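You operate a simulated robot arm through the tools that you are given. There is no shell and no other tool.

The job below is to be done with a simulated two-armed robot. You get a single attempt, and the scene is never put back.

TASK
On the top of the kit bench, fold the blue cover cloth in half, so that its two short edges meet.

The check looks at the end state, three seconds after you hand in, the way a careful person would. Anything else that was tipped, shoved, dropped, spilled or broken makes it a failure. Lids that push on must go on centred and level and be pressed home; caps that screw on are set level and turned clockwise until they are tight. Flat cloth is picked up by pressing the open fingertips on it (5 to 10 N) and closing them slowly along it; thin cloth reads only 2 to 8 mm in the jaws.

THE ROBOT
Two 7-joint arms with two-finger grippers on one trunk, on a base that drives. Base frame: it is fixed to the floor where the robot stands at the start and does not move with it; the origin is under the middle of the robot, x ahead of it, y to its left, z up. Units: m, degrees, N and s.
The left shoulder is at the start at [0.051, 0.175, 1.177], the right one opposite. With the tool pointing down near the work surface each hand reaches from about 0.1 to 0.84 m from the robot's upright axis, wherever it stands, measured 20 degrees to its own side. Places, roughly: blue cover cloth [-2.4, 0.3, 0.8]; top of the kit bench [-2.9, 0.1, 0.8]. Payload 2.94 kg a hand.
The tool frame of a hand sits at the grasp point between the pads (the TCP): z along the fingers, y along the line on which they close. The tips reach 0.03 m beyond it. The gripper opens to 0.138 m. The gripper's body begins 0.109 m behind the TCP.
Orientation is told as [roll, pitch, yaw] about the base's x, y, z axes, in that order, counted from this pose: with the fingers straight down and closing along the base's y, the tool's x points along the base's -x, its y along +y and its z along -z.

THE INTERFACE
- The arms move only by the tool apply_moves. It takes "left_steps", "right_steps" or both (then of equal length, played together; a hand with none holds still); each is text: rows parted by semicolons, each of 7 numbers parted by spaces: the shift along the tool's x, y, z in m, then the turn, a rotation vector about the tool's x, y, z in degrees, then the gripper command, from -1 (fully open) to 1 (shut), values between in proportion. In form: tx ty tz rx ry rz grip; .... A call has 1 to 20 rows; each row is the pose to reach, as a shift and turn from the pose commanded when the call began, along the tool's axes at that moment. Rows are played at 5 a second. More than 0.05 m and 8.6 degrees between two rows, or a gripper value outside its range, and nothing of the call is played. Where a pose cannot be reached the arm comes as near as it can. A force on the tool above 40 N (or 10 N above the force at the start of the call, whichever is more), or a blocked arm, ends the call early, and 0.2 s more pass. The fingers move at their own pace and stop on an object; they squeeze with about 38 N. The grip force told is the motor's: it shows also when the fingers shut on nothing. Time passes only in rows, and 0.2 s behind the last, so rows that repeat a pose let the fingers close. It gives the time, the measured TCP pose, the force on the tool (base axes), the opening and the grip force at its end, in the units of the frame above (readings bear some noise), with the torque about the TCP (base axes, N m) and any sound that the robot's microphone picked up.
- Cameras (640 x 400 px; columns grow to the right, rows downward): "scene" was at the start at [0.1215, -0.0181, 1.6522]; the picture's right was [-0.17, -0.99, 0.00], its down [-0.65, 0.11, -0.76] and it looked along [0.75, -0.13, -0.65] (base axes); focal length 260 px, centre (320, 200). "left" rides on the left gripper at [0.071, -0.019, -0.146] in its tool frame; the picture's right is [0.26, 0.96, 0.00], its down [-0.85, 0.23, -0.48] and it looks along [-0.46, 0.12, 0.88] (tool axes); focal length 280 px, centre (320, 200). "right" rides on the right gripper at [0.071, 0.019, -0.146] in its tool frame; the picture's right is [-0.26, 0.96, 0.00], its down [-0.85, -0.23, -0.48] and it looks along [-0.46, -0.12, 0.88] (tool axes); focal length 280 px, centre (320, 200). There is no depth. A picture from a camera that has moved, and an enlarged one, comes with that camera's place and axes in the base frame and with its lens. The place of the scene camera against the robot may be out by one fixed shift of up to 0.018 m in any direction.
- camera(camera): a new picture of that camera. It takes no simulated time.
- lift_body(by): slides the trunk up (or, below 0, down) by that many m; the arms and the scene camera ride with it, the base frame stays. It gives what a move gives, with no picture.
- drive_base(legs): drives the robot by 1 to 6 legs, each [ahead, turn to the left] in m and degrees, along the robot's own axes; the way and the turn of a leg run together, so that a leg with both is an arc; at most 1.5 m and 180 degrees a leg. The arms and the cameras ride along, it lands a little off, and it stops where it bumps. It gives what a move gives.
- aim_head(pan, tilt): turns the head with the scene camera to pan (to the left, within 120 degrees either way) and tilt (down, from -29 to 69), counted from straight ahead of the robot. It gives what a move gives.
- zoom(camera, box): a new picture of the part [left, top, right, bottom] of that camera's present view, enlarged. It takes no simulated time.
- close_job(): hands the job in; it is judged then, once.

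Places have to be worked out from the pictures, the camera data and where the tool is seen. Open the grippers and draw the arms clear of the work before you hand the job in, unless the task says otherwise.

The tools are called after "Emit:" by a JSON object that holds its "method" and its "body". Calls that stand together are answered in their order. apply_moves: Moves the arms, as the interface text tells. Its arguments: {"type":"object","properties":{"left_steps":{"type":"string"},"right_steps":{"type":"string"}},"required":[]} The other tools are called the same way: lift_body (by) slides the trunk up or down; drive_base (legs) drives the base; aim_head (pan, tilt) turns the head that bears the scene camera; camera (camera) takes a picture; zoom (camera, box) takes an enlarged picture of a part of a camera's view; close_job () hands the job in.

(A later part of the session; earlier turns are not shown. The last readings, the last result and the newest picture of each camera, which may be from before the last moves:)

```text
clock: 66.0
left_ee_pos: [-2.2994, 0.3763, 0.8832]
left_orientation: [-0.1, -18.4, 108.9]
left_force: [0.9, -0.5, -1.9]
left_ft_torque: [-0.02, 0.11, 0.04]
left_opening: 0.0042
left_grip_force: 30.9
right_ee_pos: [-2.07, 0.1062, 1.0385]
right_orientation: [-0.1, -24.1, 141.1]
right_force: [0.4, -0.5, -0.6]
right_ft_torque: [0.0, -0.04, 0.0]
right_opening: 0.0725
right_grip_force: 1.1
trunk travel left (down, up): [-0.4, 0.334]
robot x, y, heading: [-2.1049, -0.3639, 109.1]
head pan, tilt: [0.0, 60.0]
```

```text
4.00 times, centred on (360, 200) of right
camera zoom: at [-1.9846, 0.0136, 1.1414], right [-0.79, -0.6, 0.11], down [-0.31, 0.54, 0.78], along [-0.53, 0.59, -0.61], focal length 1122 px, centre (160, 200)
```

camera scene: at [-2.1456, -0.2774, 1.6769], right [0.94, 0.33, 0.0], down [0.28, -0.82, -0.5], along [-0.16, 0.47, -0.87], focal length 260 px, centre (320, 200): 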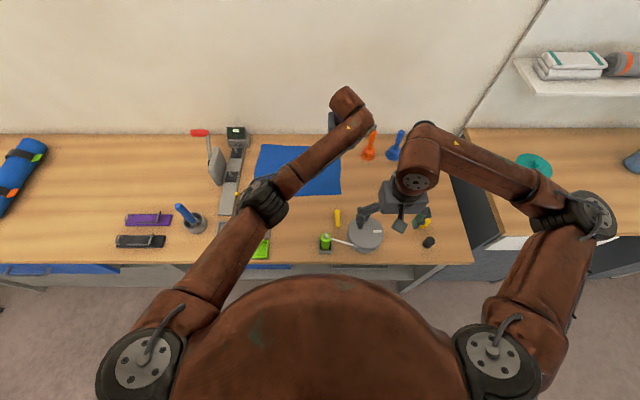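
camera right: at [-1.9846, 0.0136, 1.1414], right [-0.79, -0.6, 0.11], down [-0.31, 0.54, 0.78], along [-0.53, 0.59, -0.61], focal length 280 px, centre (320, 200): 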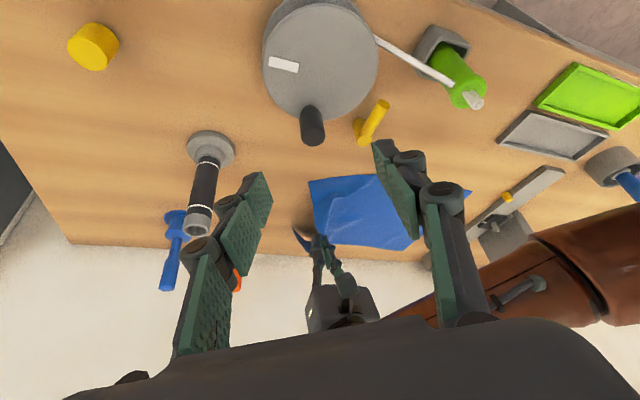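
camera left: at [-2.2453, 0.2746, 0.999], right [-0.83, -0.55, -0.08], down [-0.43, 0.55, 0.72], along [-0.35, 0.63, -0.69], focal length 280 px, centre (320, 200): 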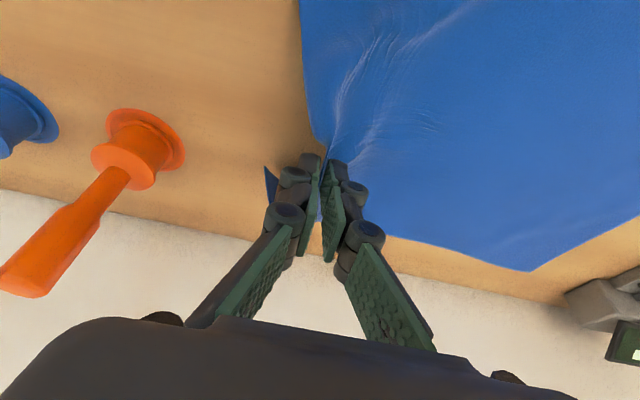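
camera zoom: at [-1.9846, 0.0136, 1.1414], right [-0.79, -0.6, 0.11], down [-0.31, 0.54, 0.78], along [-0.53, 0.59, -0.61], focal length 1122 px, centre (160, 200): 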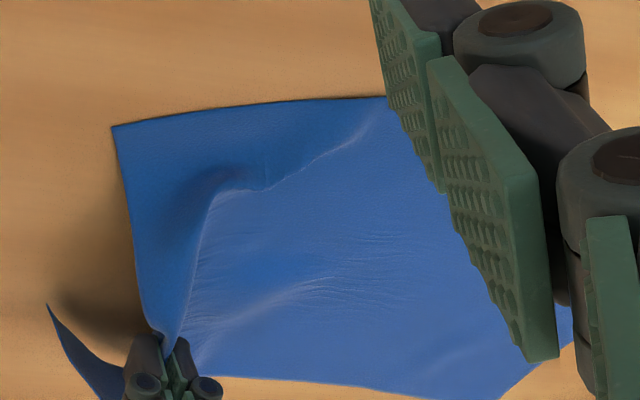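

The cloth is fairly stiff: the far corner sticks up rather than hanging limp. I zoom on the left-hand camera to see exactly how the edge sits in the jaws.

Emit:
{"method": "zoom", "body": {"camera": "left", "box": [240, 100, 400, 200]}}

Emit:
{"method": "zoom", "body": {"camera": "right", "box": [280, 210, 360, 260]}}

```text
4.00 times, centred on (320, 150) of left
camera zoom: at [-2.245, 0.274, 0.9996], right [-0.83, -0.55, -0.08], down [-0.43, 0.55, 0.72], along [-0.35, 0.64, -0.69], focal length 1122 px, centre (320, 400)
```

zoom: 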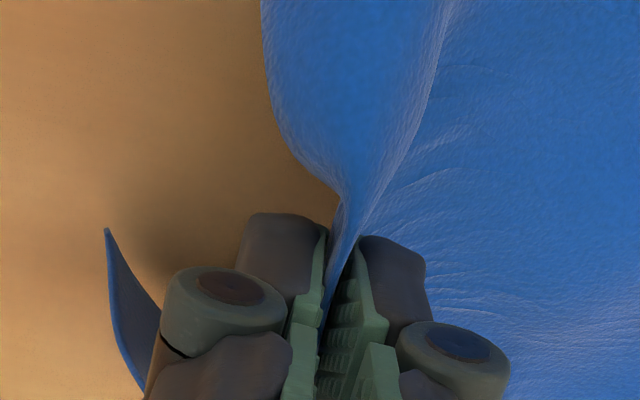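

```text
8.00 times, centred on (320, 235) of right
camera zoom: at [-1.9846, 0.0136, 1.1414], right [-0.79, -0.6, 0.11], down [-0.31, 0.54, 0.78], along [-0.53, 0.59, -0.61], focal length 2243 px, centre (320, -80)
```

zoom: 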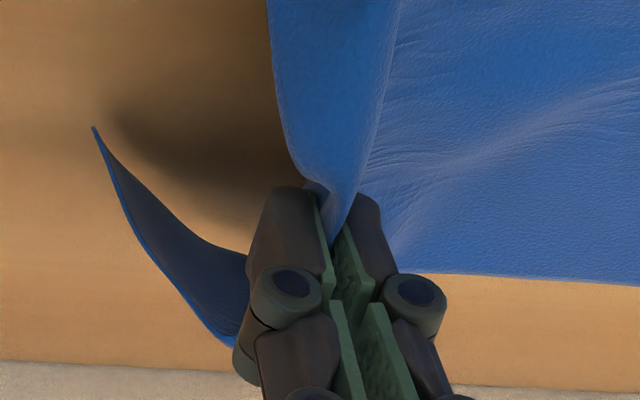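

The edge is drawn well into the jaws. I now carry it left and up in an arc to above the fold line (R≈-0.10), slowly, then look.

Emit:
{"method": "apply_moves", "body": {"left_steps": "-0.0038 0.0198 -0.0114 0 0 0 1; -0.0073 0.0397 -0.0218 0 0 0 1; -0.0104 0.0595 -0.0313 0 0 0 1; -0.0133 0.0793 -0.0399 0 0 0 1; -0.0155 0.0991 -0.0465 0 0 0 1; -0.0174 0.119 -0.0522 0 0 0 1; -0.0183 0.1388 -0.055 0 0 0 1; -0.0189 0.1586 -0.0569 0 0 0 1; -0.0189 0.1586 -0.0569 0 0 0 1"}}

Emit:
{"method": "camera", "body": {"camera": "right"}}

Emit:
{"method": "camera", "body": {"camera": "left"}}

Emit:
{"method": "camera", "body": {"camera": "scene"}}

```text
clock: 68.0
left_ee_pos: [-2.45, 0.3269, 0.942]
left_orientation: [0.0, -18.4, 108.9]
left_force: [-1.5, 0.1, -0.9]
left_ft_torque: [0.05, -0.12, -0.06]
left_opening: 0.0054
left_grip_force: 31.1
right_ee_pos: [-2.0705, 0.1063, 1.038]
right_orientation: [0.3, -24.0, 141.0]
right_force: [-0.2, 0.2, 1.4]
right_ft_torque: [-0.01, 0.03, 0.01]
right_opening: 0.0347
right_grip_force: 0.2
trunk travel left (down, up): [-0.4, 0.334]
robot x, y, heading: [-2.1048, -0.3623, 109.0]
head pan, tilt: [0.0, 60.0]
```

```text
taken
camera right: at [-1.9854, 0.0143, 1.1413], right [-0.79, -0.6, 0.11], down [-0.31, 0.55, 0.78], along [-0.53, 0.58, -0.62], focal length 280 px, centre (320, 200)
```

right: 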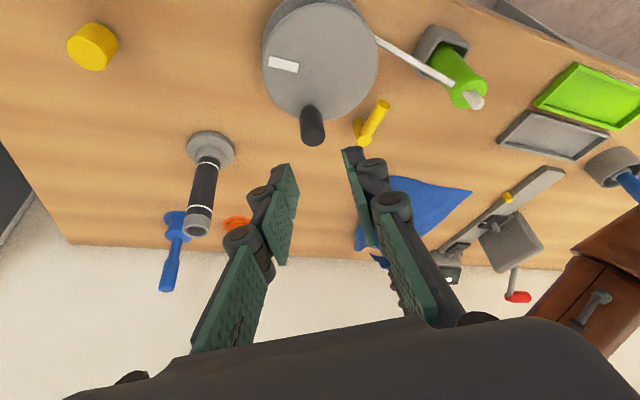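

```text
taken
camera left: at [-2.3962, 0.224, 1.0575], right [-0.83, -0.55, -0.08], down [-0.43, 0.55, 0.72], along [-0.35, 0.63, -0.69], focal length 280 px, centre (320, 200)
```

left: 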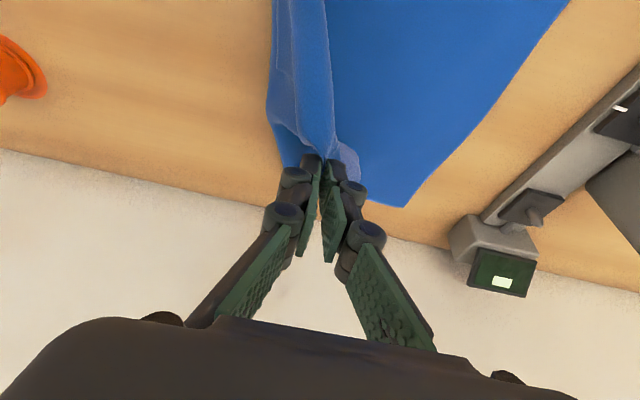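

```text
taken
camera scene: at [-2.1444, -0.2783, 1.6769], right [0.94, 0.33, 0.0], down [0.28, -0.82, -0.5], along [-0.16, 0.47, -0.87], focal length 260 px, centre (320, 200)
```

scene: 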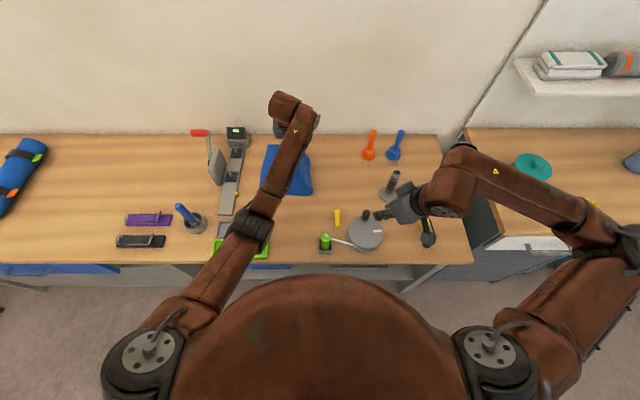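

The cloth is held, but its left end (B) shows it slid ~2 cm right while I was pinching, so the A–B edge midpoint is now at about R=-0.245. I look closer at the flap.

Emit:
{"method": "zoom", "body": {"camera": "left", "box": [240, 0, 480, 220]}}

Emit:
{"method": "zoom", "body": {"camera": "scene", "box": [210, 120, 370, 220]}}

Emit:
{"method": "apply_moves", "body": {"right_steps": "0 0 0 0 0 0 -0.5; 0 0 0 0 0 0 -1; 0 0 0 0 0 0 -1; 0 0 0 0 0 0 -1; 0 0 0 0 0 0 -1; 0 0 0 0 0 0 -1; 0 0 0 0 0 0 -1"}}

Emit:
{"method": "zoom", "body": {"camera": "right", "box": [320, 130, 520, 280]}}

```text
1.82 times, centred on (360, 110) of left
camera zoom: at [-2.3962, 0.224, 1.0575], right [-0.83, -0.55, -0.08], down [-0.43, 0.55, 0.72], along [-0.35, 0.63, -0.69], focal length 510 px, centre (247, 364)
```

zoom: 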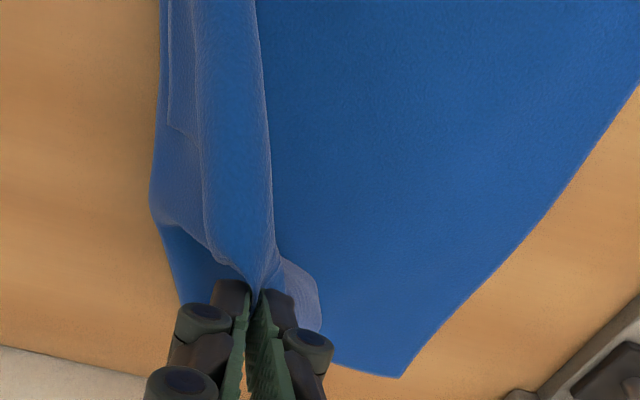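

```text
4.00 times, centred on (290, 170) of scene
camera zoom: at [-2.1444, -0.2783, 1.6769], right [0.94, 0.33, 0.0], down [0.28, -0.82, -0.5], along [-0.16, 0.47, -0.87], focal length 1040 px, centre (440, 320)
```

zoom: 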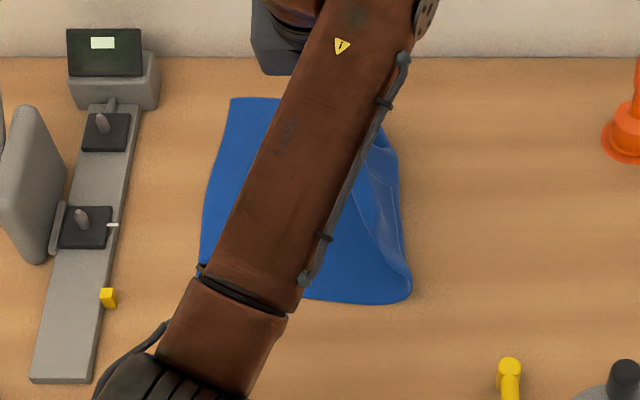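

```text
clock: 69.6
left_ee_pos: [-2.4506, 0.3262, 0.9427]
left_orientation: [-0.1, -18.4, 108.9]
left_force: [0.7, 0.6, -1.2]
left_ft_torque: [-0.03, -0.09, 0.0]
left_opening: 0.005
left_grip_force: 42.1
right_ee_pos: [-2.0723, 0.107, 1.0386]
right_orientation: [0.1, -24.0, 141.0]
right_force: [-0.2, 0.1, 0.8]
right_ft_torque: [0.03, -0.02, 0.0]
right_opening: 0.1382
right_grip_force: 0.1
trunk travel left (down, up): [-0.4, 0.334]
robot x, y, heading: [-2.1048, -0.3621, 109.1]
head pan, tilt: [0.0, 60.0]
```

```text
2.67 times, centred on (420, 205) of right
camera zoom: at [-1.9859, 0.0142, 1.1414], right [-0.79, -0.6, 0.11], down [-0.31, 0.55, 0.78], along [-0.53, 0.58, -0.62], focal length 748 px, centre (53, 187)
```

zoom: 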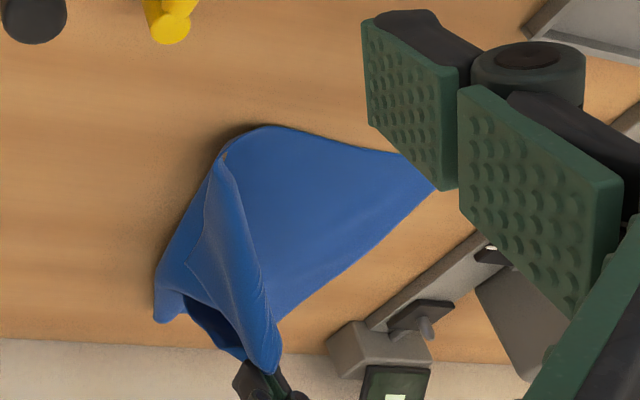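

The middle of the flap is lifted like a cone with the corners trailing, as expected for a single grip. I continue left and down to bring the middle of the edge over toward the A–B edge, stopping just above the table.

Emit:
{"method": "apply_moves", "body": {"left_steps": "0.0018 0.0143 0.0038 0 0 0 1; 0.0048 0.0285 0.0114 0 0 0 1; 0.0087 0.0428 0.0218 0 0 0 1; 0.0136 0.057 0.0351 0 0 0 1; 0.0191 0.0713 0.0503 0 0 0 1; 0.025 0.0855 0.0664 0 0 0 1; 0.0305 0.0998 0.0816 0 0 0 1; 0.0354 0.114 0.0936 0 0 0 1; 0.0354 0.114 0.0936 0 0 0 1"}}

Emit:
{"method": "camera", "body": {"camera": "left"}}

Emit:
{"method": "zoom", "body": {"camera": "right", "box": [320, 130, 520, 280]}}

Emit:
{"method": "zoom", "body": {"camera": "scene", "box": [210, 120, 370, 220]}}

```text
clock: 71.6
left_ee_pos: [-2.557, 0.2865, 0.8417]
left_orientation: [0.0, -18.4, 108.8]
left_force: [1.6, -1.5, 2.9]
left_ft_torque: [0.02, 0.09, 0.04]
left_opening: 0.0001
left_grip_force: 27.1
right_ee_pos: [-2.0703, 0.1064, 1.039]
right_orientation: [-0.1, -24.0, 141.1]
right_force: [-0.3, 1.1, 0.7]
right_ft_torque: [0.0, 0.0, -0.01]
right_opening: 0.138
right_grip_force: 0.0
trunk travel left (down, up): [-0.4, 0.334]
robot x, y, heading: [-2.1081, -0.3653, 109.1]
head pan, tilt: [0.0, 60.0]
```

```text
taken
camera left: at [-2.5031, 0.1843, 0.958], right [-0.83, -0.55, -0.08], down [-0.43, 0.55, 0.72], along [-0.35, 0.63, -0.69], focal length 280 px, centre (320, 200)
```

left: 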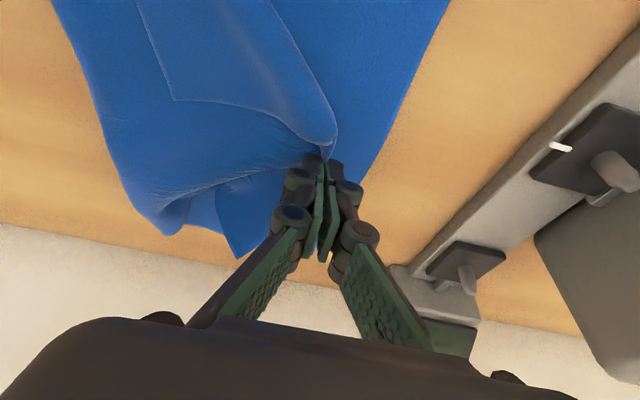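

```text
2.67 times, centred on (420, 205) of right
camera zoom: at [-1.9857, 0.0141, 1.1414], right [-0.79, -0.6, 0.11], down [-0.31, 0.55, 0.78], along [-0.53, 0.59, -0.62], focal length 748 px, centre (53, 187)
```

zoom: 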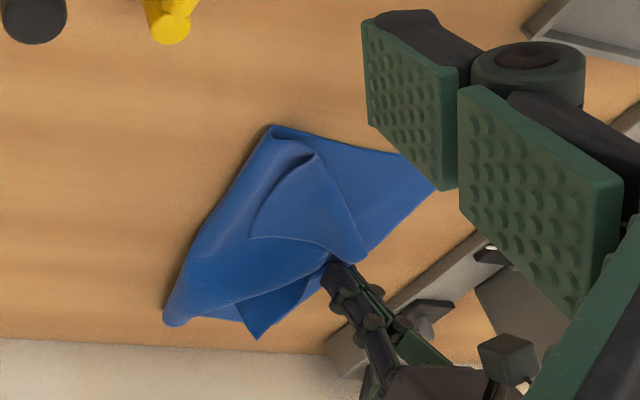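

```text
4.00 times, centred on (290, 170) of scene
camera zoom: at [-2.1447, -0.2787, 1.677], right [0.94, 0.33, 0.0], down [0.28, -0.82, -0.5], along [-0.16, 0.47, -0.87], focal length 1040 px, centre (440, 320)
```

zoom: 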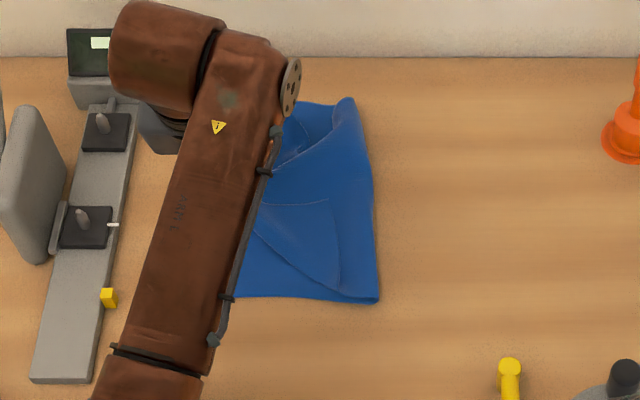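

The middle is over near the A–B edge; the near corner D lies back on top of the flap, the far corner C is near the wall. I set the middle down and open the fingers a little, then lift clear to see everything.

Emit:
{"method": "apply_moves", "body": {"left_steps": "0.0009 0 0.0028 0 0 0 1; 0.0016 0 0.0047 0 0 0 1; 0.0016 0 0.0047 0 0 0 0.8; 0.0016 0 0.0047 0 0 0 0.6; 0.0016 0 0.0047 0 0 0 0.5; 0.0016 0 0.0047 0 0 0 0.5; -0.0031 0 -0.0095 0 0 0 0.5; -0.0095 0 -0.0285 0 0 0 0.5; -0.0221 0 -0.0664 0 0 0 0.5; -0.0347 0 -0.1044 0 0 0 0.5"}}

Emit:
{"method": "camera", "body": {"camera": "left"}}

Emit:
{"method": "zoom", "body": {"camera": "right", "box": [320, 130, 520, 280]}}

```text
clock: 73.8
left_ee_pos: [-2.5565, 0.2838, 0.953]
left_orientation: [0.0, -18.3, 108.9]
left_force: [0.5, -0.2, -1.0]
left_ft_torque: [-0.02, -0.01, -0.03]
left_opening: 0.0343
left_grip_force: 0.1
right_ee_pos: [-2.0694, 0.1069, 1.0383]
right_orientation: [0.0, -24.0, 141.0]
right_force: [0.4, -0.4, 0.0]
right_ft_torque: [0.0, 0.01, -0.01]
right_opening: 0.1379
right_grip_force: 0.1
trunk travel left (down, up): [-0.4, 0.334]
robot x, y, heading: [-2.1067, -0.3618, 109.2]
head pan, tilt: [0.0, 60.0]
```

```text
taken
camera left: at [-2.5031, 0.1824, 1.0689], right [-0.83, -0.55, -0.08], down [-0.43, 0.55, 0.72], along [-0.35, 0.63, -0.69], focal length 280 px, centre (320, 200)
```

left: 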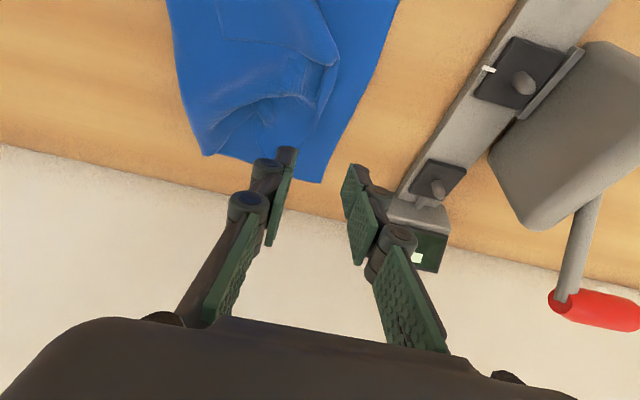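

```text
2.67 times, centred on (420, 205) of right
camera zoom: at [-1.9858, 0.014, 1.1415], right [-0.79, -0.6, 0.11], down [-0.31, 0.55, 0.78], along [-0.53, 0.59, -0.62], focal length 748 px, centre (53, 187)
```

zoom: 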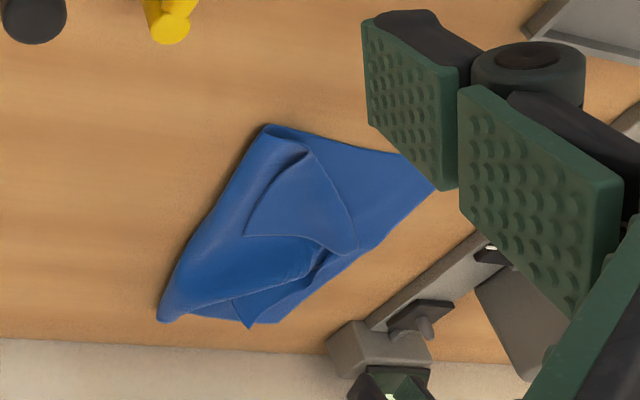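

Released. I draw the left hand back and up, upright, to get clear pictures of the cloth.

Emit:
{"method": "apply_moves", "body": {"left_steps": "-0.0134 0 -0.0402 0 0 0 0.2; -0.0267 0 -0.0803 0 0 0 -0.1; -0.0401 0 -0.1205 0 0 0 -0.4; 0.001 0 -0.134 0 3 0 -0.7; 0.042 0 -0.148 0 6 0 -1; 0.083 0 -0.162 0 9 0 -1; 0.124 0 -0.175 0 12 0 -1; 0.165 0 -0.189 0 15 0 -1; 0.2066 0 -0.2026 0 18 0 -1"}}

Emit:
{"method": "camera", "body": {"camera": "left"}}

Emit:
{"method": "camera", "body": {"camera": "scene"}}

Emit:
{"method": "zoom", "body": {"camera": "scene", "box": [210, 120, 370, 220]}}

```text
clock: 75.8
left_ee_pos: [-2.5274, 0.1462, 1.0794]
left_orientation: [-0.1, -3.1, 108.9]
left_force: [-0.6, 0.2, 0.3]
left_ft_torque: [0.01, -0.03, 0.02]
left_opening: 0.1381
left_grip_force: 0.0
left hand out of reach, approached as far as the arm can: row 6, 7, 8, 9
right_ee_pos: [-2.0708, 0.1068, 1.039]
right_orientation: [0.1, -24.0, 141.0]
right_force: [-0.6, -0.2, -0.2]
right_ft_torque: [0.02, -0.03, -0.03]
right_opening: 0.1379
right_grip_force: 0.0
trunk travel left (down, up): [-0.4, 0.334]
robot x, y, heading: [-2.1064, -0.3602, 109.0]
head pan, tilt: [0.0, 60.0]
```

```text
taken
camera left: at [-2.4852, 0.0767, 1.221], right [-0.83, -0.56, -0.02], down [-0.48, 0.7, 0.52], along [-0.28, 0.44, -0.85], focal length 280 px, centre (320, 200)
```

left: 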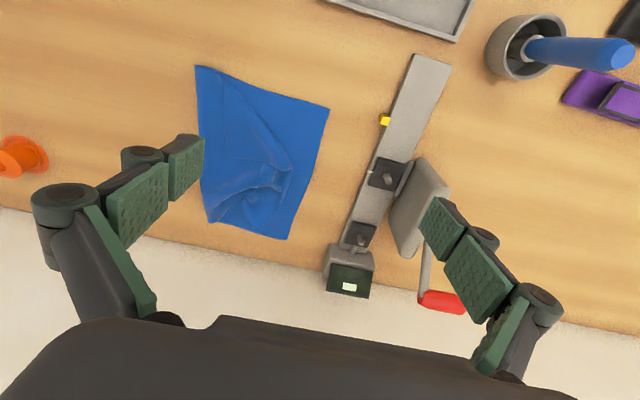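

```text
taken
camera scene: at [-2.1458, -0.278, 1.6769], right [0.94, 0.33, 0.0], down [0.28, -0.82, -0.5], along [-0.16, 0.47, -0.87], focal length 260 px, centre (320, 200)
```

scene: 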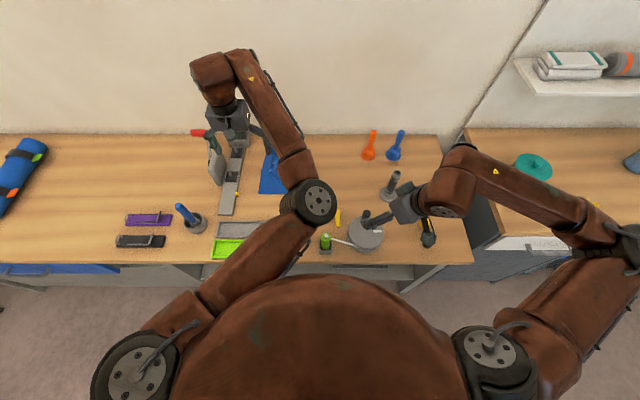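

```text
4.00 times, centred on (290, 170) of scene
camera zoom: at [-2.1458, -0.278, 1.6769], right [0.94, 0.33, 0.0], down [0.28, -0.82, -0.5], along [-0.16, 0.47, -0.87], focal length 1040 px, centre (440, 320)
```

zoom: 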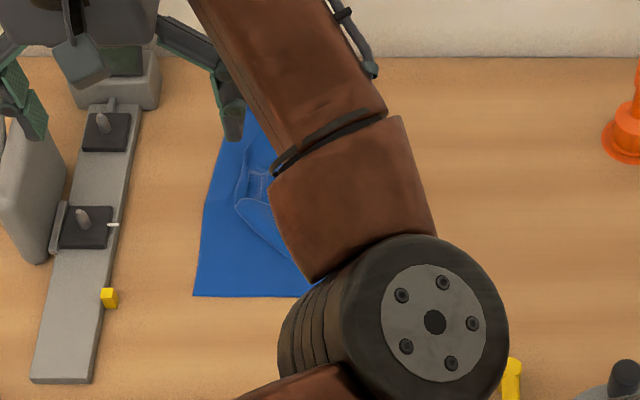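

Clear view in the left-hand camera. I zoom into it to study the folded state.

Emit:
{"method": "zoom", "body": {"camera": "left", "box": [170, 50, 362, 250]}}

Emit:
{"method": "zoom", "body": {"camera": "right", "box": [350, 160, 470, 260]}}

```text
2.00 times, centred on (266, 150) of left
camera zoom: at [-2.4852, 0.0767, 1.221], right [-0.83, -0.56, -0.02], down [-0.48, 0.7, 0.52], along [-0.28, 0.44, -0.85], focal length 561 px, centre (428, 300)
```

zoom: 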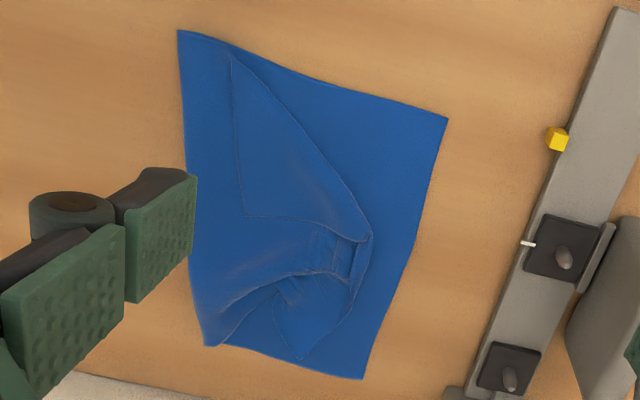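

```text
4.00 times, centred on (410, 210) of right
camera zoom: at [-1.9864, 0.0146, 1.1413], right [-0.79, -0.6, 0.11], down [-0.31, 0.55, 0.78], along [-0.53, 0.58, -0.62], focal length 1122 px, centre (-40, 160)
```

zoom: 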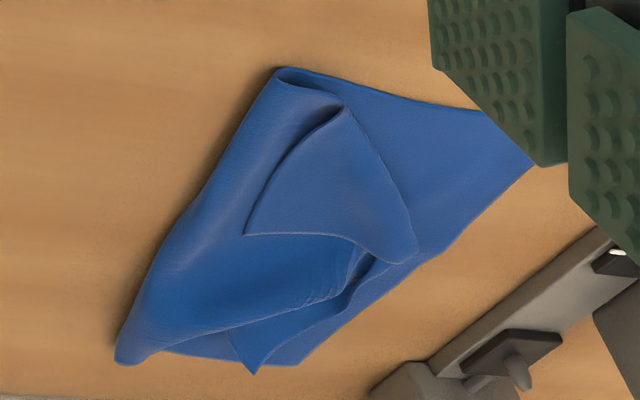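

The left-camera view shows: A≈(-2.547,0.157), B≈(-2.620,0.403), the fold crease from (-2.361,0.212) to (-2.479,0.439), and corner D folded back on top at ≈(-2.454,0.309) with its crease running diagonally. I'll pick D diagonally (yaw +48°) and flip it across to A; first I move the left hand above D.

Emit:
{"method": "apply_moves", "body": {"left_steps": "-0.015 -0.0141 0.0008 0 0 -6 -0.5; -0.03 -0.0283 0.0016 0 0 -12 0; -0.045 -0.0424 0.0024 0 0 -18 0.42; -0.06 -0.0565 0.0033 0 0 -24 0.42; -0.075 -0.0706 0.0041 0 0 -30 0.42; -0.09 -0.0848 0.0049 0 0 -36 0.42; -0.105 -0.0989 0.0057 0 0 -42 0.42; -0.12 -0.113 0.0065 0 0 -48 0.42; -0.118 -0.113 0.0465 0 0 -48 0.42; -0.1154 -0.113 0.0965 0 0 -48 0.42"}}

Emit:
{"method": "camera", "body": {"camera": "left"}}

Emit:
{"method": "camera", "body": {"camera": "right"}}

Emit:
{"method": "camera", "body": {"camera": "scene"}}

```text
clock: 78.0
left_ee_pos: [-2.4606, 0.2919, 0.9817]
left_orientation: [-0.4, -0.3, 157.0]
left_force: [0.0, -0.2, 0.4]
left_ft_torque: [-0.03, 0.0, -0.04]
left_opening: 0.04
left_grip_force: 0.0
right_ee_pos: [-2.071, 0.1058, 1.0382]
right_orientation: [0.0, -23.9, 140.9]
right_force: [-0.6, 0.5, -0.1]
right_ft_torque: [-0.01, 0.04, 0.03]
right_opening: 0.1379
right_grip_force: 0.1
trunk travel left (down, up): [-0.4, 0.334]
robot x, y, heading: [-2.1026, -0.3605, 109.0]
head pan, tilt: [0.0, 60.0]
```

```text
taken
camera left: at [-2.3894, 0.2803, 1.1275], right [-0.14, -0.99, -0.01], down [-0.87, 0.12, 0.48], along [-0.47, 0.07, -0.88], focal length 280 px, centre (320, 200)
```

left: 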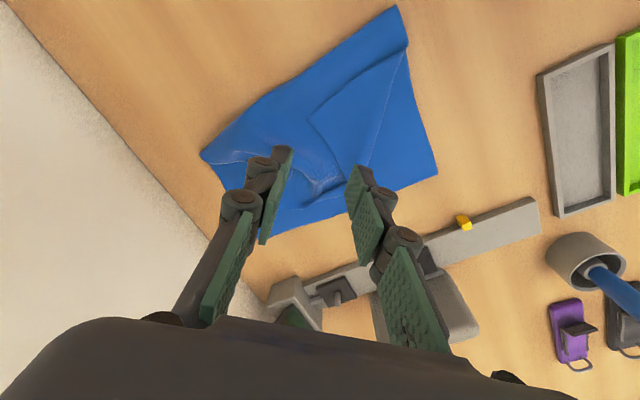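

```text
taken
camera right: at [-1.9863, 0.0148, 1.1412], right [-0.79, -0.6, 0.11], down [-0.31, 0.55, 0.78], along [-0.53, 0.58, -0.62], focal length 280 px, centre (320, 200)
```

right: 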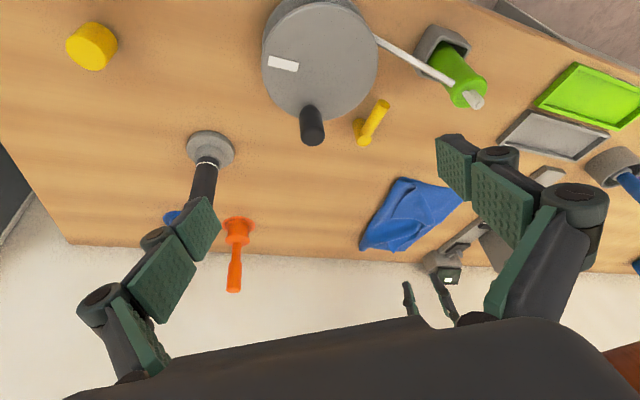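

```text
taken
camera scene: at [-2.1457, -0.2777, 1.6769], right [0.94, 0.33, 0.0], down [0.28, -0.82, -0.5], along [-0.16, 0.47, -0.87], focal length 260 px, centre (320, 200)
```

scene: 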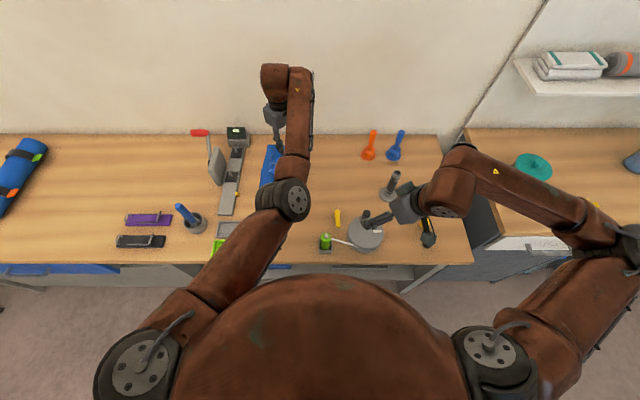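

The vertical, yawed pose is reached. I zoom to locate D relative to the fingers.

Emit:
{"method": "zoom", "body": {"camera": "left", "box": [190, 0, 450, 240]}}

```text
1.67 times, centred on (320, 120) of left
camera zoom: at [-2.3894, 0.2803, 1.1275], right [-0.14, -0.99, -0.01], down [-0.87, 0.12, 0.48], along [-0.47, 0.07, -0.88], focal length 467 px, centre (320, 333)
```

zoom: 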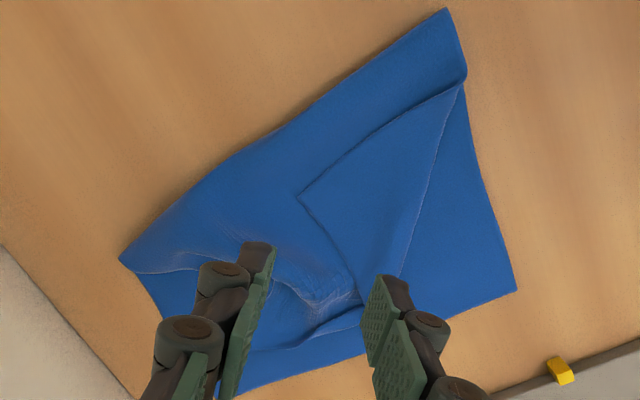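

D is at about (-2.455,0.306), just inside the outer finger as planned. I lower to just above the cloth.

Emit:
{"method": "apply_moves", "body": {"left_steps": "0 0 0.045 0 0 0 0.42; 0 0 0.09 0 0 0 0.42; 0 0 0.12 0 0 0 0.42; 0 0 0.137 0 0 0 0.42; 0 0 0.137 0 0 0 0.42"}}

Emit:
{"method": "zoom", "body": {"camera": "left", "box": [190, 0, 450, 240]}}

```text
clock: 79.2
left_ee_pos: [-2.4591, 0.2912, 0.8469]
left_orientation: [-0.3, -0.2, 156.9]
left_force: [0.3, 0.0, 0.1]
left_ft_torque: [0.0, -0.02, -0.01]
left_opening: 0.0402
left_grip_force: 0.0
right_ee_pos: [-2.0708, 0.1069, 1.0401]
right_orientation: [0.0, -24.0, 141.0]
right_force: [-0.1, -0.2, -0.2]
right_ft_torque: [0.01, 0.02, 0.01]
right_opening: 0.1377
right_grip_force: 0.0
trunk travel left (down, up): [-0.4, 0.334]
robot x, y, heading: [-2.1047, -0.3621, 109.0]
head pan, tilt: [0.0, 60.0]
```

```text
1.67 times, centred on (320, 120) of left
camera zoom: at [-2.3871, 0.2791, 0.992], right [-0.14, -0.99, -0.01], down [-0.87, 0.12, 0.48], along [-0.47, 0.07, -0.88], focal length 467 px, centre (320, 333)
```

zoom: 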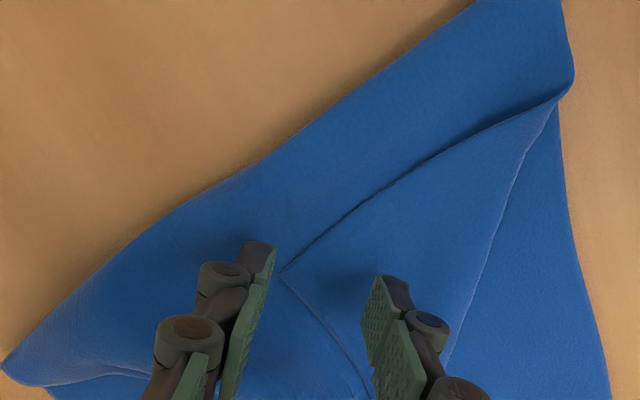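

D's tip is right beside the outer finger. I lower in 2 mm steps to feel the contact.

Emit:
{"method": "apply_moves", "body": {"left_steps": "0 0 0.003 0 0 0 0.42; 0 0 0.005 0 0 0 0.42; 0 0 0.007 0 0 0 0.42; 0 0 0.007 0 0 0 0.42"}}

```text
clock: 80.2
left_ee_pos: [-2.4597, 0.2913, 0.8394]
left_orientation: [-0.3, -0.3, 156.8]
left_force: [0.2, -0.2, -0.3]
left_ft_torque: [-0.01, 0.0, -0.01]
left_opening: 0.0399
left_grip_force: 0.1
right_ee_pos: [-2.0712, 0.1066, 1.0398]
right_orientation: [0.0, -23.9, 141.1]
right_force: [-0.5, 0.2, -0.3]
right_ft_torque: [-0.01, 0.02, -0.02]
right_opening: 0.1378
right_grip_force: 0.1
trunk travel left (down, up): [-0.4, 0.334]
robot x, y, heading: [-2.1057, -0.3643, 109.3]
head pan, tilt: [0.0, 60.0]
```

Emit:
{"method": "apply_moves", "body": {"left_steps": "0 0 0.001 0 0 0 0.42; 0 0 0.002 0 0 0 0.42; 0 0 0.003 0 0 0 0.42; 0 0 0.003 0 0 0 0.42"}}

```text
clock: 81.2
left_ee_pos: [-2.4586, 0.2923, 0.8367]
left_orientation: [-0.3, -0.2, 156.8]
left_force: [-0.1, 0.0, -0.2]
left_ft_torque: [0.0, -0.03, 0.05]
left_opening: 0.0403
left_grip_force: 0.1
right_ee_pos: [-2.0715, 0.1065, 1.0382]
right_orientation: [0.0, -24.0, 140.9]
right_force: [0.4, 0.4, 1.0]
right_ft_torque: [0.02, 0.02, 0.01]
right_opening: 0.1382
right_grip_force: 0.0
trunk travel left (down, up): [-0.4, 0.334]
robot x, y, heading: [-2.107, -0.36, 109.2]
head pan, tilt: [0.0, 60.0]
```

Still no force at z 0.837; I continue down 1 mm at a time.

Emit:
{"method": "apply_moves", "body": {"left_steps": "0 0 0.001 0 0 0 0.42; 0 0 0.002 0 0 0 0.42; 0 0 0.003 0 0 0 0.42; 0 0 0.003 0 0 0 0.42"}}

```text
clock: 82.2
left_ee_pos: [-2.4591, 0.2913, 0.8324]
left_orientation: [-0.3, -0.2, 156.9]
left_force: [-0.1, 0.3, 0.4]
left_ft_torque: [-0.01, -0.02, 0.02]
left_opening: 0.0401
left_grip_force: 0.0
right_ee_pos: [-2.0708, 0.1056, 1.0382]
right_orientation: [0.0, -24.0, 140.9]
right_force: [-0.4, 0.2, -0.1]
right_ft_torque: [0.01, -0.02, -0.04]
right_opening: 0.1382
right_grip_force: 0.0
trunk travel left (down, up): [-0.4, 0.334]
robot x, y, heading: [-2.1091, -0.3592, 109.1]
head pan, tilt: [0.0, 60.0]
```

Emit:
{"method": "apply_moves", "body": {"left_steps": "0 0 0.001 0 0 0 0.42; 0 0 0.002 0 0 0 0.42; 0 0 0.002 0 0 0 0.42"}}

Emit:
{"method": "zoom", "body": {"camera": "left", "box": [190, 0, 450, 240]}}

```text
clock: 83.0
left_ee_pos: [-2.4589, 0.2902, 0.8324]
left_orientation: [-0.5, -0.2, 156.8]
left_force: [0.1, 0.2, 6.2]
left_ft_torque: [-0.17, 0.06, -0.01]
left_opening: 0.04
left_grip_force: 0.0
right_ee_pos: [-2.0708, 0.1069, 1.0391]
right_orientation: [0.1, -24.0, 141.0]
right_force: [-0.3, 0.7, -0.1]
right_ft_torque: [0.0, 0.04, -0.03]
right_opening: 0.138
right_grip_force: 0.0
trunk travel left (down, up): [-0.4, 0.334]
robot x, y, heading: [-2.1028, -0.3617, 109.1]
head pan, tilt: [0.0, 60.0]
```

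```text
1.67 times, centred on (320, 120) of left
camera zoom: at [-2.3868, 0.2792, 0.9778], right [-0.14, -0.99, -0.01], down [-0.87, 0.12, 0.48], along [-0.47, 0.07, -0.88], focal length 467 px, centre (320, 333)
```

zoom: 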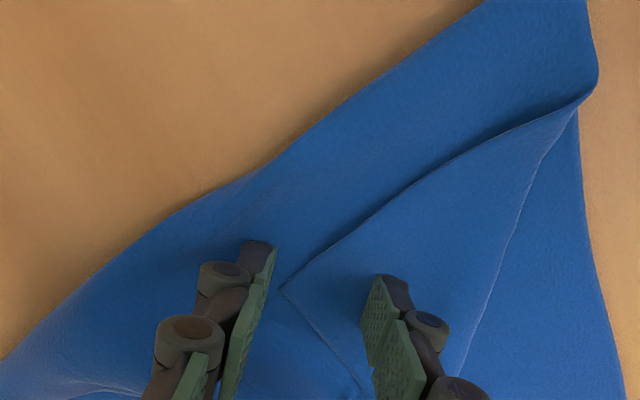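

6 N contact. I close slowly to gather corner D.

Emit:
{"method": "apply_moves", "body": {"left_steps": "0 0 0 0 0 0 0.46; 0 0 0 0 0 0 0.5; 0 0 0 0 0 0 0.54; 0 0 0 0 0 0 0.58; 0 0 0 0 0 0 0.62; 0 0 0 0 0 0 0.66; 0 0 0 0 0 0 0.7; 0 0 0 0 0 0 0.74; 0 0 0 0 0 0 0.78; 0 0 0 0 0 0 0.82; 0 0 0 0 0 0 0.86; 0 0 0 0 0 0 0.9; 0 0 0 0 0 0 0.94; 0 0 0 0 0 0 0.98; 0 0 0 0 0 0 1; 0 0 0 0 0 0 1; 0 0 0 0 0 0 1"}}

Emit:
{"method": "zoom", "body": {"camera": "left", "box": [190, 0, 450, 240]}}

```text
clock: 86.6
left_ee_pos: [-2.4593, 0.2917, 0.8312]
left_orientation: [-0.3, -0.1, 156.8]
left_force: [1.0, 0.4, 4.2]
left_ft_torque: [-0.13, 0.01, 0.01]
left_opening: 0.0034
left_grip_force: 38.0
right_ee_pos: [-2.0709, 0.1063, 1.0383]
right_orientation: [0.0, -24.0, 141.1]
right_force: [1.1, -0.1, -0.7]
right_ft_torque: [0.0, 0.01, 0.0]
right_opening: 0.138
right_grip_force: 0.0
trunk travel left (down, up): [-0.4, 0.334]
robot x, y, heading: [-2.1075, -0.3619, 108.8]
head pan, tilt: [0.0, 60.0]
```

```text
1.67 times, centred on (320, 120) of left
camera zoom: at [-2.387, 0.2793, 0.9771], right [-0.14, -0.99, -0.01], down [-0.87, 0.12, 0.48], along [-0.47, 0.07, -0.88], focal length 467 px, centre (320, 333)
```

zoom: 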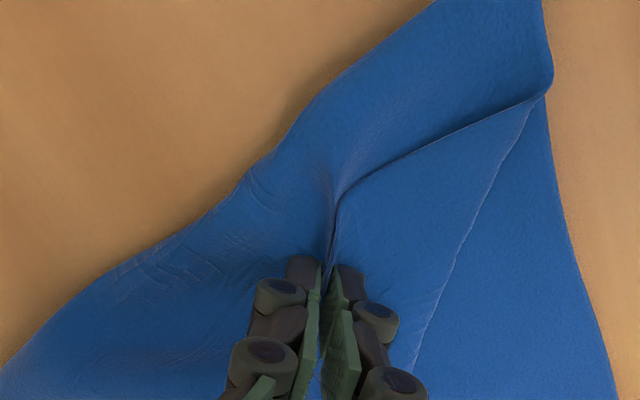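

Opening 3.4 mm: something is held. I lift 3 cm slowly and check whether only the D layer came.

Emit:
{"method": "apply_moves", "body": {"left_steps": "0 0 -0.01 0 0 0 1; 0 0 -0.02 0 0 0 1; 0 0 -0.03 0 0 0 1; 0 0 -0.03 0 0 0 1"}}

Emit:
{"method": "zoom", "body": {"camera": "left", "box": [190, 0, 450, 240]}}

Emit:
{"method": "zoom", "body": {"camera": "right", "box": [340, 160, 480, 265]}}

```text
clock: 87.6
left_ee_pos: [-2.4593, 0.2908, 0.861]
left_orientation: [-0.2, -0.1, 156.9]
left_force: [0.5, -0.3, 3.9]
left_ft_torque: [-0.04, 0.13, 0.0]
left_opening: 0.0009
left_grip_force: 28.0
right_ee_pos: [-2.071, 0.1066, 1.0393]
right_orientation: [0.0, -24.0, 141.0]
right_force: [0.5, -0.3, 0.6]
right_ft_torque: [0.0, 0.0, 0.0]
right_opening: 0.1381
right_grip_force: 0.0
trunk travel left (down, up): [-0.4, 0.334]
robot x, y, heading: [-2.1057, -0.3597, 109.3]
head pan, tilt: [0.0, 60.0]
```

```text
1.67 times, centred on (320, 120) of left
camera zoom: at [-2.3869, 0.2792, 1.0065], right [-0.14, -0.99, -0.01], down [-0.87, 0.12, 0.48], along [-0.47, 0.07, -0.88], focal length 467 px, centre (320, 333)
```

zoom: 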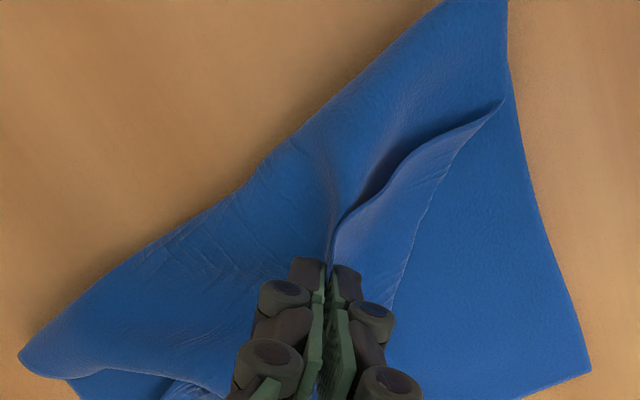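

```text
3.81 times, centred on (410, 212) of right
camera zoom: at [-1.9858, 0.0142, 1.1414], right [-0.79, -0.6, 0.11], down [-0.31, 0.55, 0.78], along [-0.53, 0.58, -0.62], focal length 1068 px, centre (-23, 152)
```

zoom: 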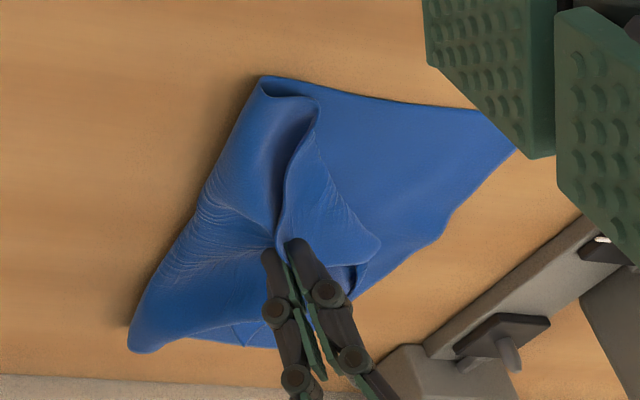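

Both the D corner and the flap layer under it were gathered together, which I don't want. I set it back down, open, and rise to re-examine; then I'll pinch with both fingertips on the D piece only.

Emit:
{"method": "apply_moves", "body": {"left_steps": "0 0 0.012 0 0 0 1; 0 0 0.024 0 0 0 1; 0 0 0.026 0 0 0 0.9; 0 0 0.026 0 0 0 0.8; 0 0 0.026 0 0 0 0.7; 0 0 0.026 0 0 0 0.6; 0 0 0.026 0 0 0 0.5; 0 0 0.026 0 0 0 0.42; 0 0 0.01 0 0 0 0.42; 0 0 -0.03 0 0 0 0.42; 0 0 -0.07 0 0 0 0.42; 0 0 -0.1 0 0 0 0.42"}}

Emit:
{"method": "zoom", "body": {"camera": "left", "box": [190, 0, 450, 240]}}

Emit:
{"method": "zoom", "body": {"camera": "right", "box": [340, 160, 480, 265]}}

```text
clock: 90.2
left_ee_pos: [-2.4584, 0.2901, 0.9621]
left_orientation: [-0.3, -0.2, 156.8]
left_force: [-0.2, -0.5, -0.1]
left_ft_torque: [0.02, 0.0, -0.01]
left_opening: 0.0401
left_grip_force: 0.0
right_ee_pos: [-2.0726, 0.1061, 1.0385]
right_orientation: [0.0, -24.0, 141.1]
right_force: [0.1, 0.2, -0.2]
right_ft_torque: [0.01, 0.01, -0.01]
right_opening: 0.1381
right_grip_force: 0.1
trunk travel left (down, up): [-0.4, 0.334]
robot x, y, heading: [-2.1083, -0.3622, 109.2]
head pan, tilt: [0.0, 60.0]
```

```text
1.67 times, centred on (320, 120) of left
camera zoom: at [-2.3865, 0.2781, 1.1078], right [-0.14, -0.99, -0.01], down [-0.87, 0.12, 0.48], along [-0.47, 0.07, -0.88], focal length 467 px, centre (320, 333)
```

zoom: 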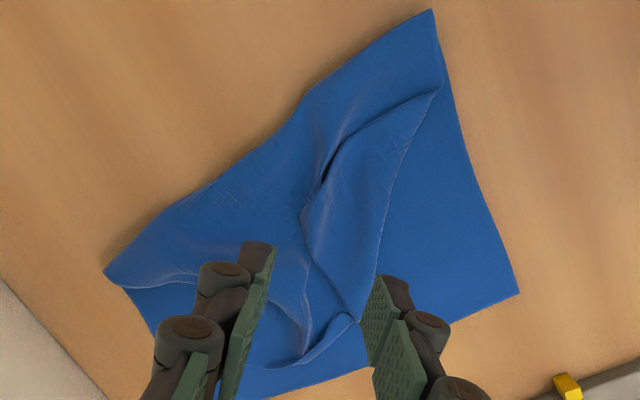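

```text
3.81 times, centred on (410, 212) of right
camera zoom: at [-1.9857, 0.014, 1.1415], right [-0.79, -0.6, 0.11], down [-0.31, 0.55, 0.78], along [-0.53, 0.59, -0.62], focal length 1068 px, centre (-23, 152)
```

zoom: 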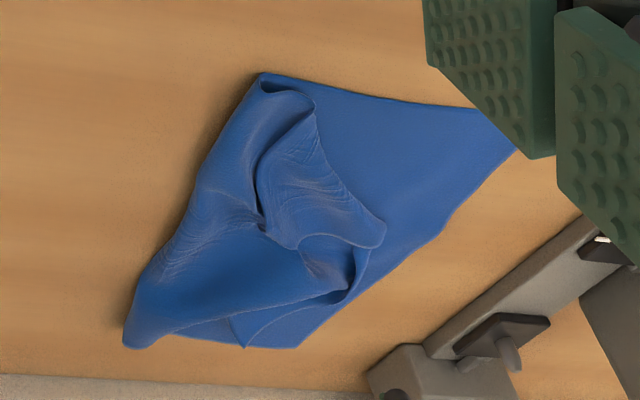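

The D piece now stands up slightly with its edge raised off the flap, which helps. I zoom closer to see where it is raised.

Emit:
{"method": "zoom", "body": {"camera": "left", "box": [260, 40, 400, 150]}}

Emit:
{"method": "zoom", "body": {"camera": "right", "box": [380, 170, 450, 240]}}

```text
3.64 times, centred on (330, 95) of left
camera zoom: at [-2.3865, 0.2781, 1.1078], right [-0.14, -0.99, -0.01], down [-0.87, 0.12, 0.48], along [-0.47, 0.07, -0.88], focal length 1020 px, centre (284, 582)
```

zoom: 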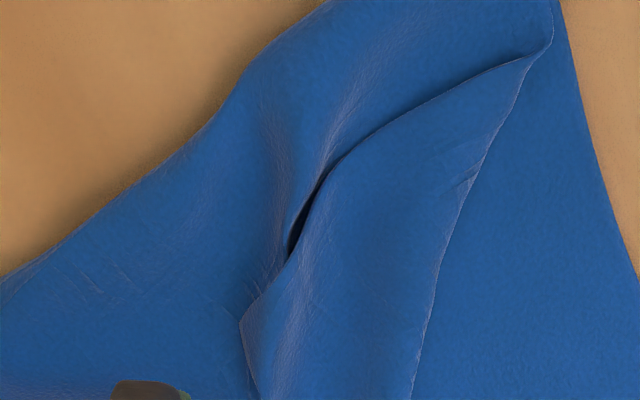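

```text
5.71 times, centred on (415, 205) of right
camera zoom: at [-1.9857, 0.014, 1.1415], right [-0.79, -0.6, 0.11], down [-0.31, 0.55, 0.78], along [-0.53, 0.59, -0.62], focal length 1602 px, centre (-223, 171)
```

zoom: 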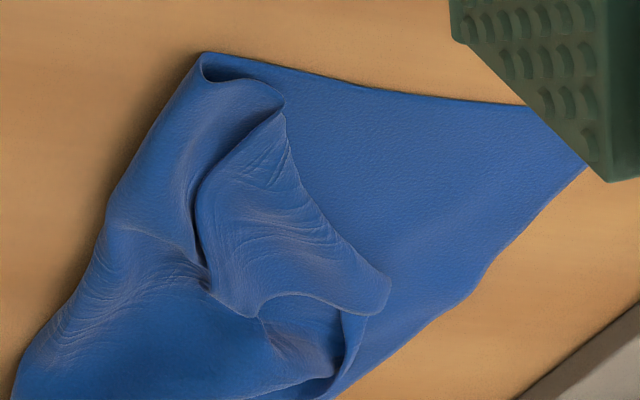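

A bump in the D piece lies right under the TCP (ridge ≈1 cm inside the D tip). I descend with a narrower 3 cm gap to just above the flap (no pressing) and close on that bump only.

Emit:
{"method": "apply_moves", "body": {"left_steps": "0 0.001 0.04 0 0 0 0.565; 0 0.002 0.08 0 0 0 0.565; 0 0.003 0.11 0 0 0 0.565; 0 0.003 0.126 0 0 0 0.565; 0 0.003 0.126 0 0 0 0.565"}}

Emit:
{"method": "zoom", "body": {"camera": "left", "box": [230, 60, 410, 200]}}

```text
clock: 91.4
left_ee_pos: [-2.4592, 0.2882, 0.8346]
left_orientation: [-0.3, -0.1, 156.8]
left_force: [-0.4, 0.5, -0.1]
left_ft_torque: [0.03, -0.01, -0.03]
left_opening: 0.03
left_grip_force: 0.0
right_ee_pos: [-2.0705, 0.1055, 1.0402]
right_orientation: [0.1, -24.0, 140.9]
right_force: [0.0, -0.4, 0.0]
right_ft_torque: [0.03, 0.03, 0.01]
right_opening: 0.1383
right_grip_force: 0.0
trunk travel left (down, up): [-0.4, 0.334]
robot x, y, heading: [-2.1039, -0.3589, 109.1]
head pan, tilt: [0.0, 60.0]
```

```text
2.86 times, centred on (320, 130) of left
camera zoom: at [-2.3877, 0.2763, 0.9806], right [-0.14, -0.99, -0.01], down [-0.87, 0.12, 0.48], along [-0.47, 0.07, -0.88], focal length 801 px, centre (320, 400)
```

zoom: 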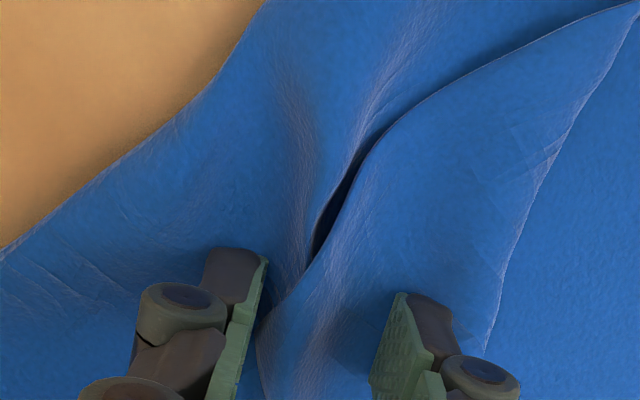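

The fingers straddle the bump with D's tip inside. I close slowly.

Emit:
{"method": "apply_moves", "body": {"left_steps": "0 0 0 0 0 0 0.61; 0 0 0 0 0 0 0.66; 0 0 0 0 0 0 0.71; 0 0 0 0 0 0 0.76; 0 0 0 0 0 0 0.81; 0 0 0 0 0 0 0.86; 0 0 0 0 0 0 0.91; 0 0 0 0 0 0 0.96; 0 0 0 0 0 0 1; 0 0 0 0 0 0 1; 0 0 0 0 0 0 1"}}

Emit:
{"method": "zoom", "body": {"camera": "left", "box": [230, 60, 410, 200]}}

```text
clock: 93.8
left_ee_pos: [-2.4596, 0.2889, 0.8354]
left_orientation: [-0.3, -0.2, 156.8]
left_force: [0.6, -0.3, 0.9]
left_ft_torque: [0.01, 0.0, -0.01]
left_opening: 0.004
left_grip_force: 29.9
right_ee_pos: [-2.0723, 0.1066, 1.0389]
right_orientation: [0.0, -24.0, 141.1]
right_force: [0.4, 0.1, 0.0]
right_ft_torque: [-0.01, 0.01, 0.01]
right_opening: 0.1379
right_grip_force: 0.1
trunk travel left (down, up): [-0.4, 0.334]
robot x, y, heading: [-2.1076, -0.3609, 109.0]
head pan, tilt: [0.0, 60.0]
```

```text
2.86 times, centred on (320, 130) of left
camera zoom: at [-2.3876, 0.2764, 0.9812], right [-0.14, -0.99, -0.01], down [-0.87, 0.12, 0.48], along [-0.47, 0.07, -0.88], focal length 801 px, centre (320, 400)
```

zoom: 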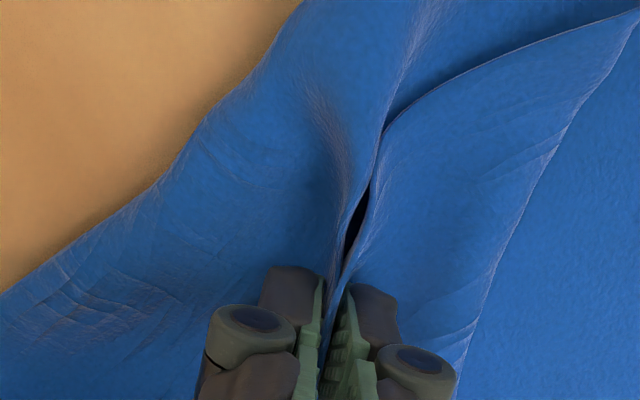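

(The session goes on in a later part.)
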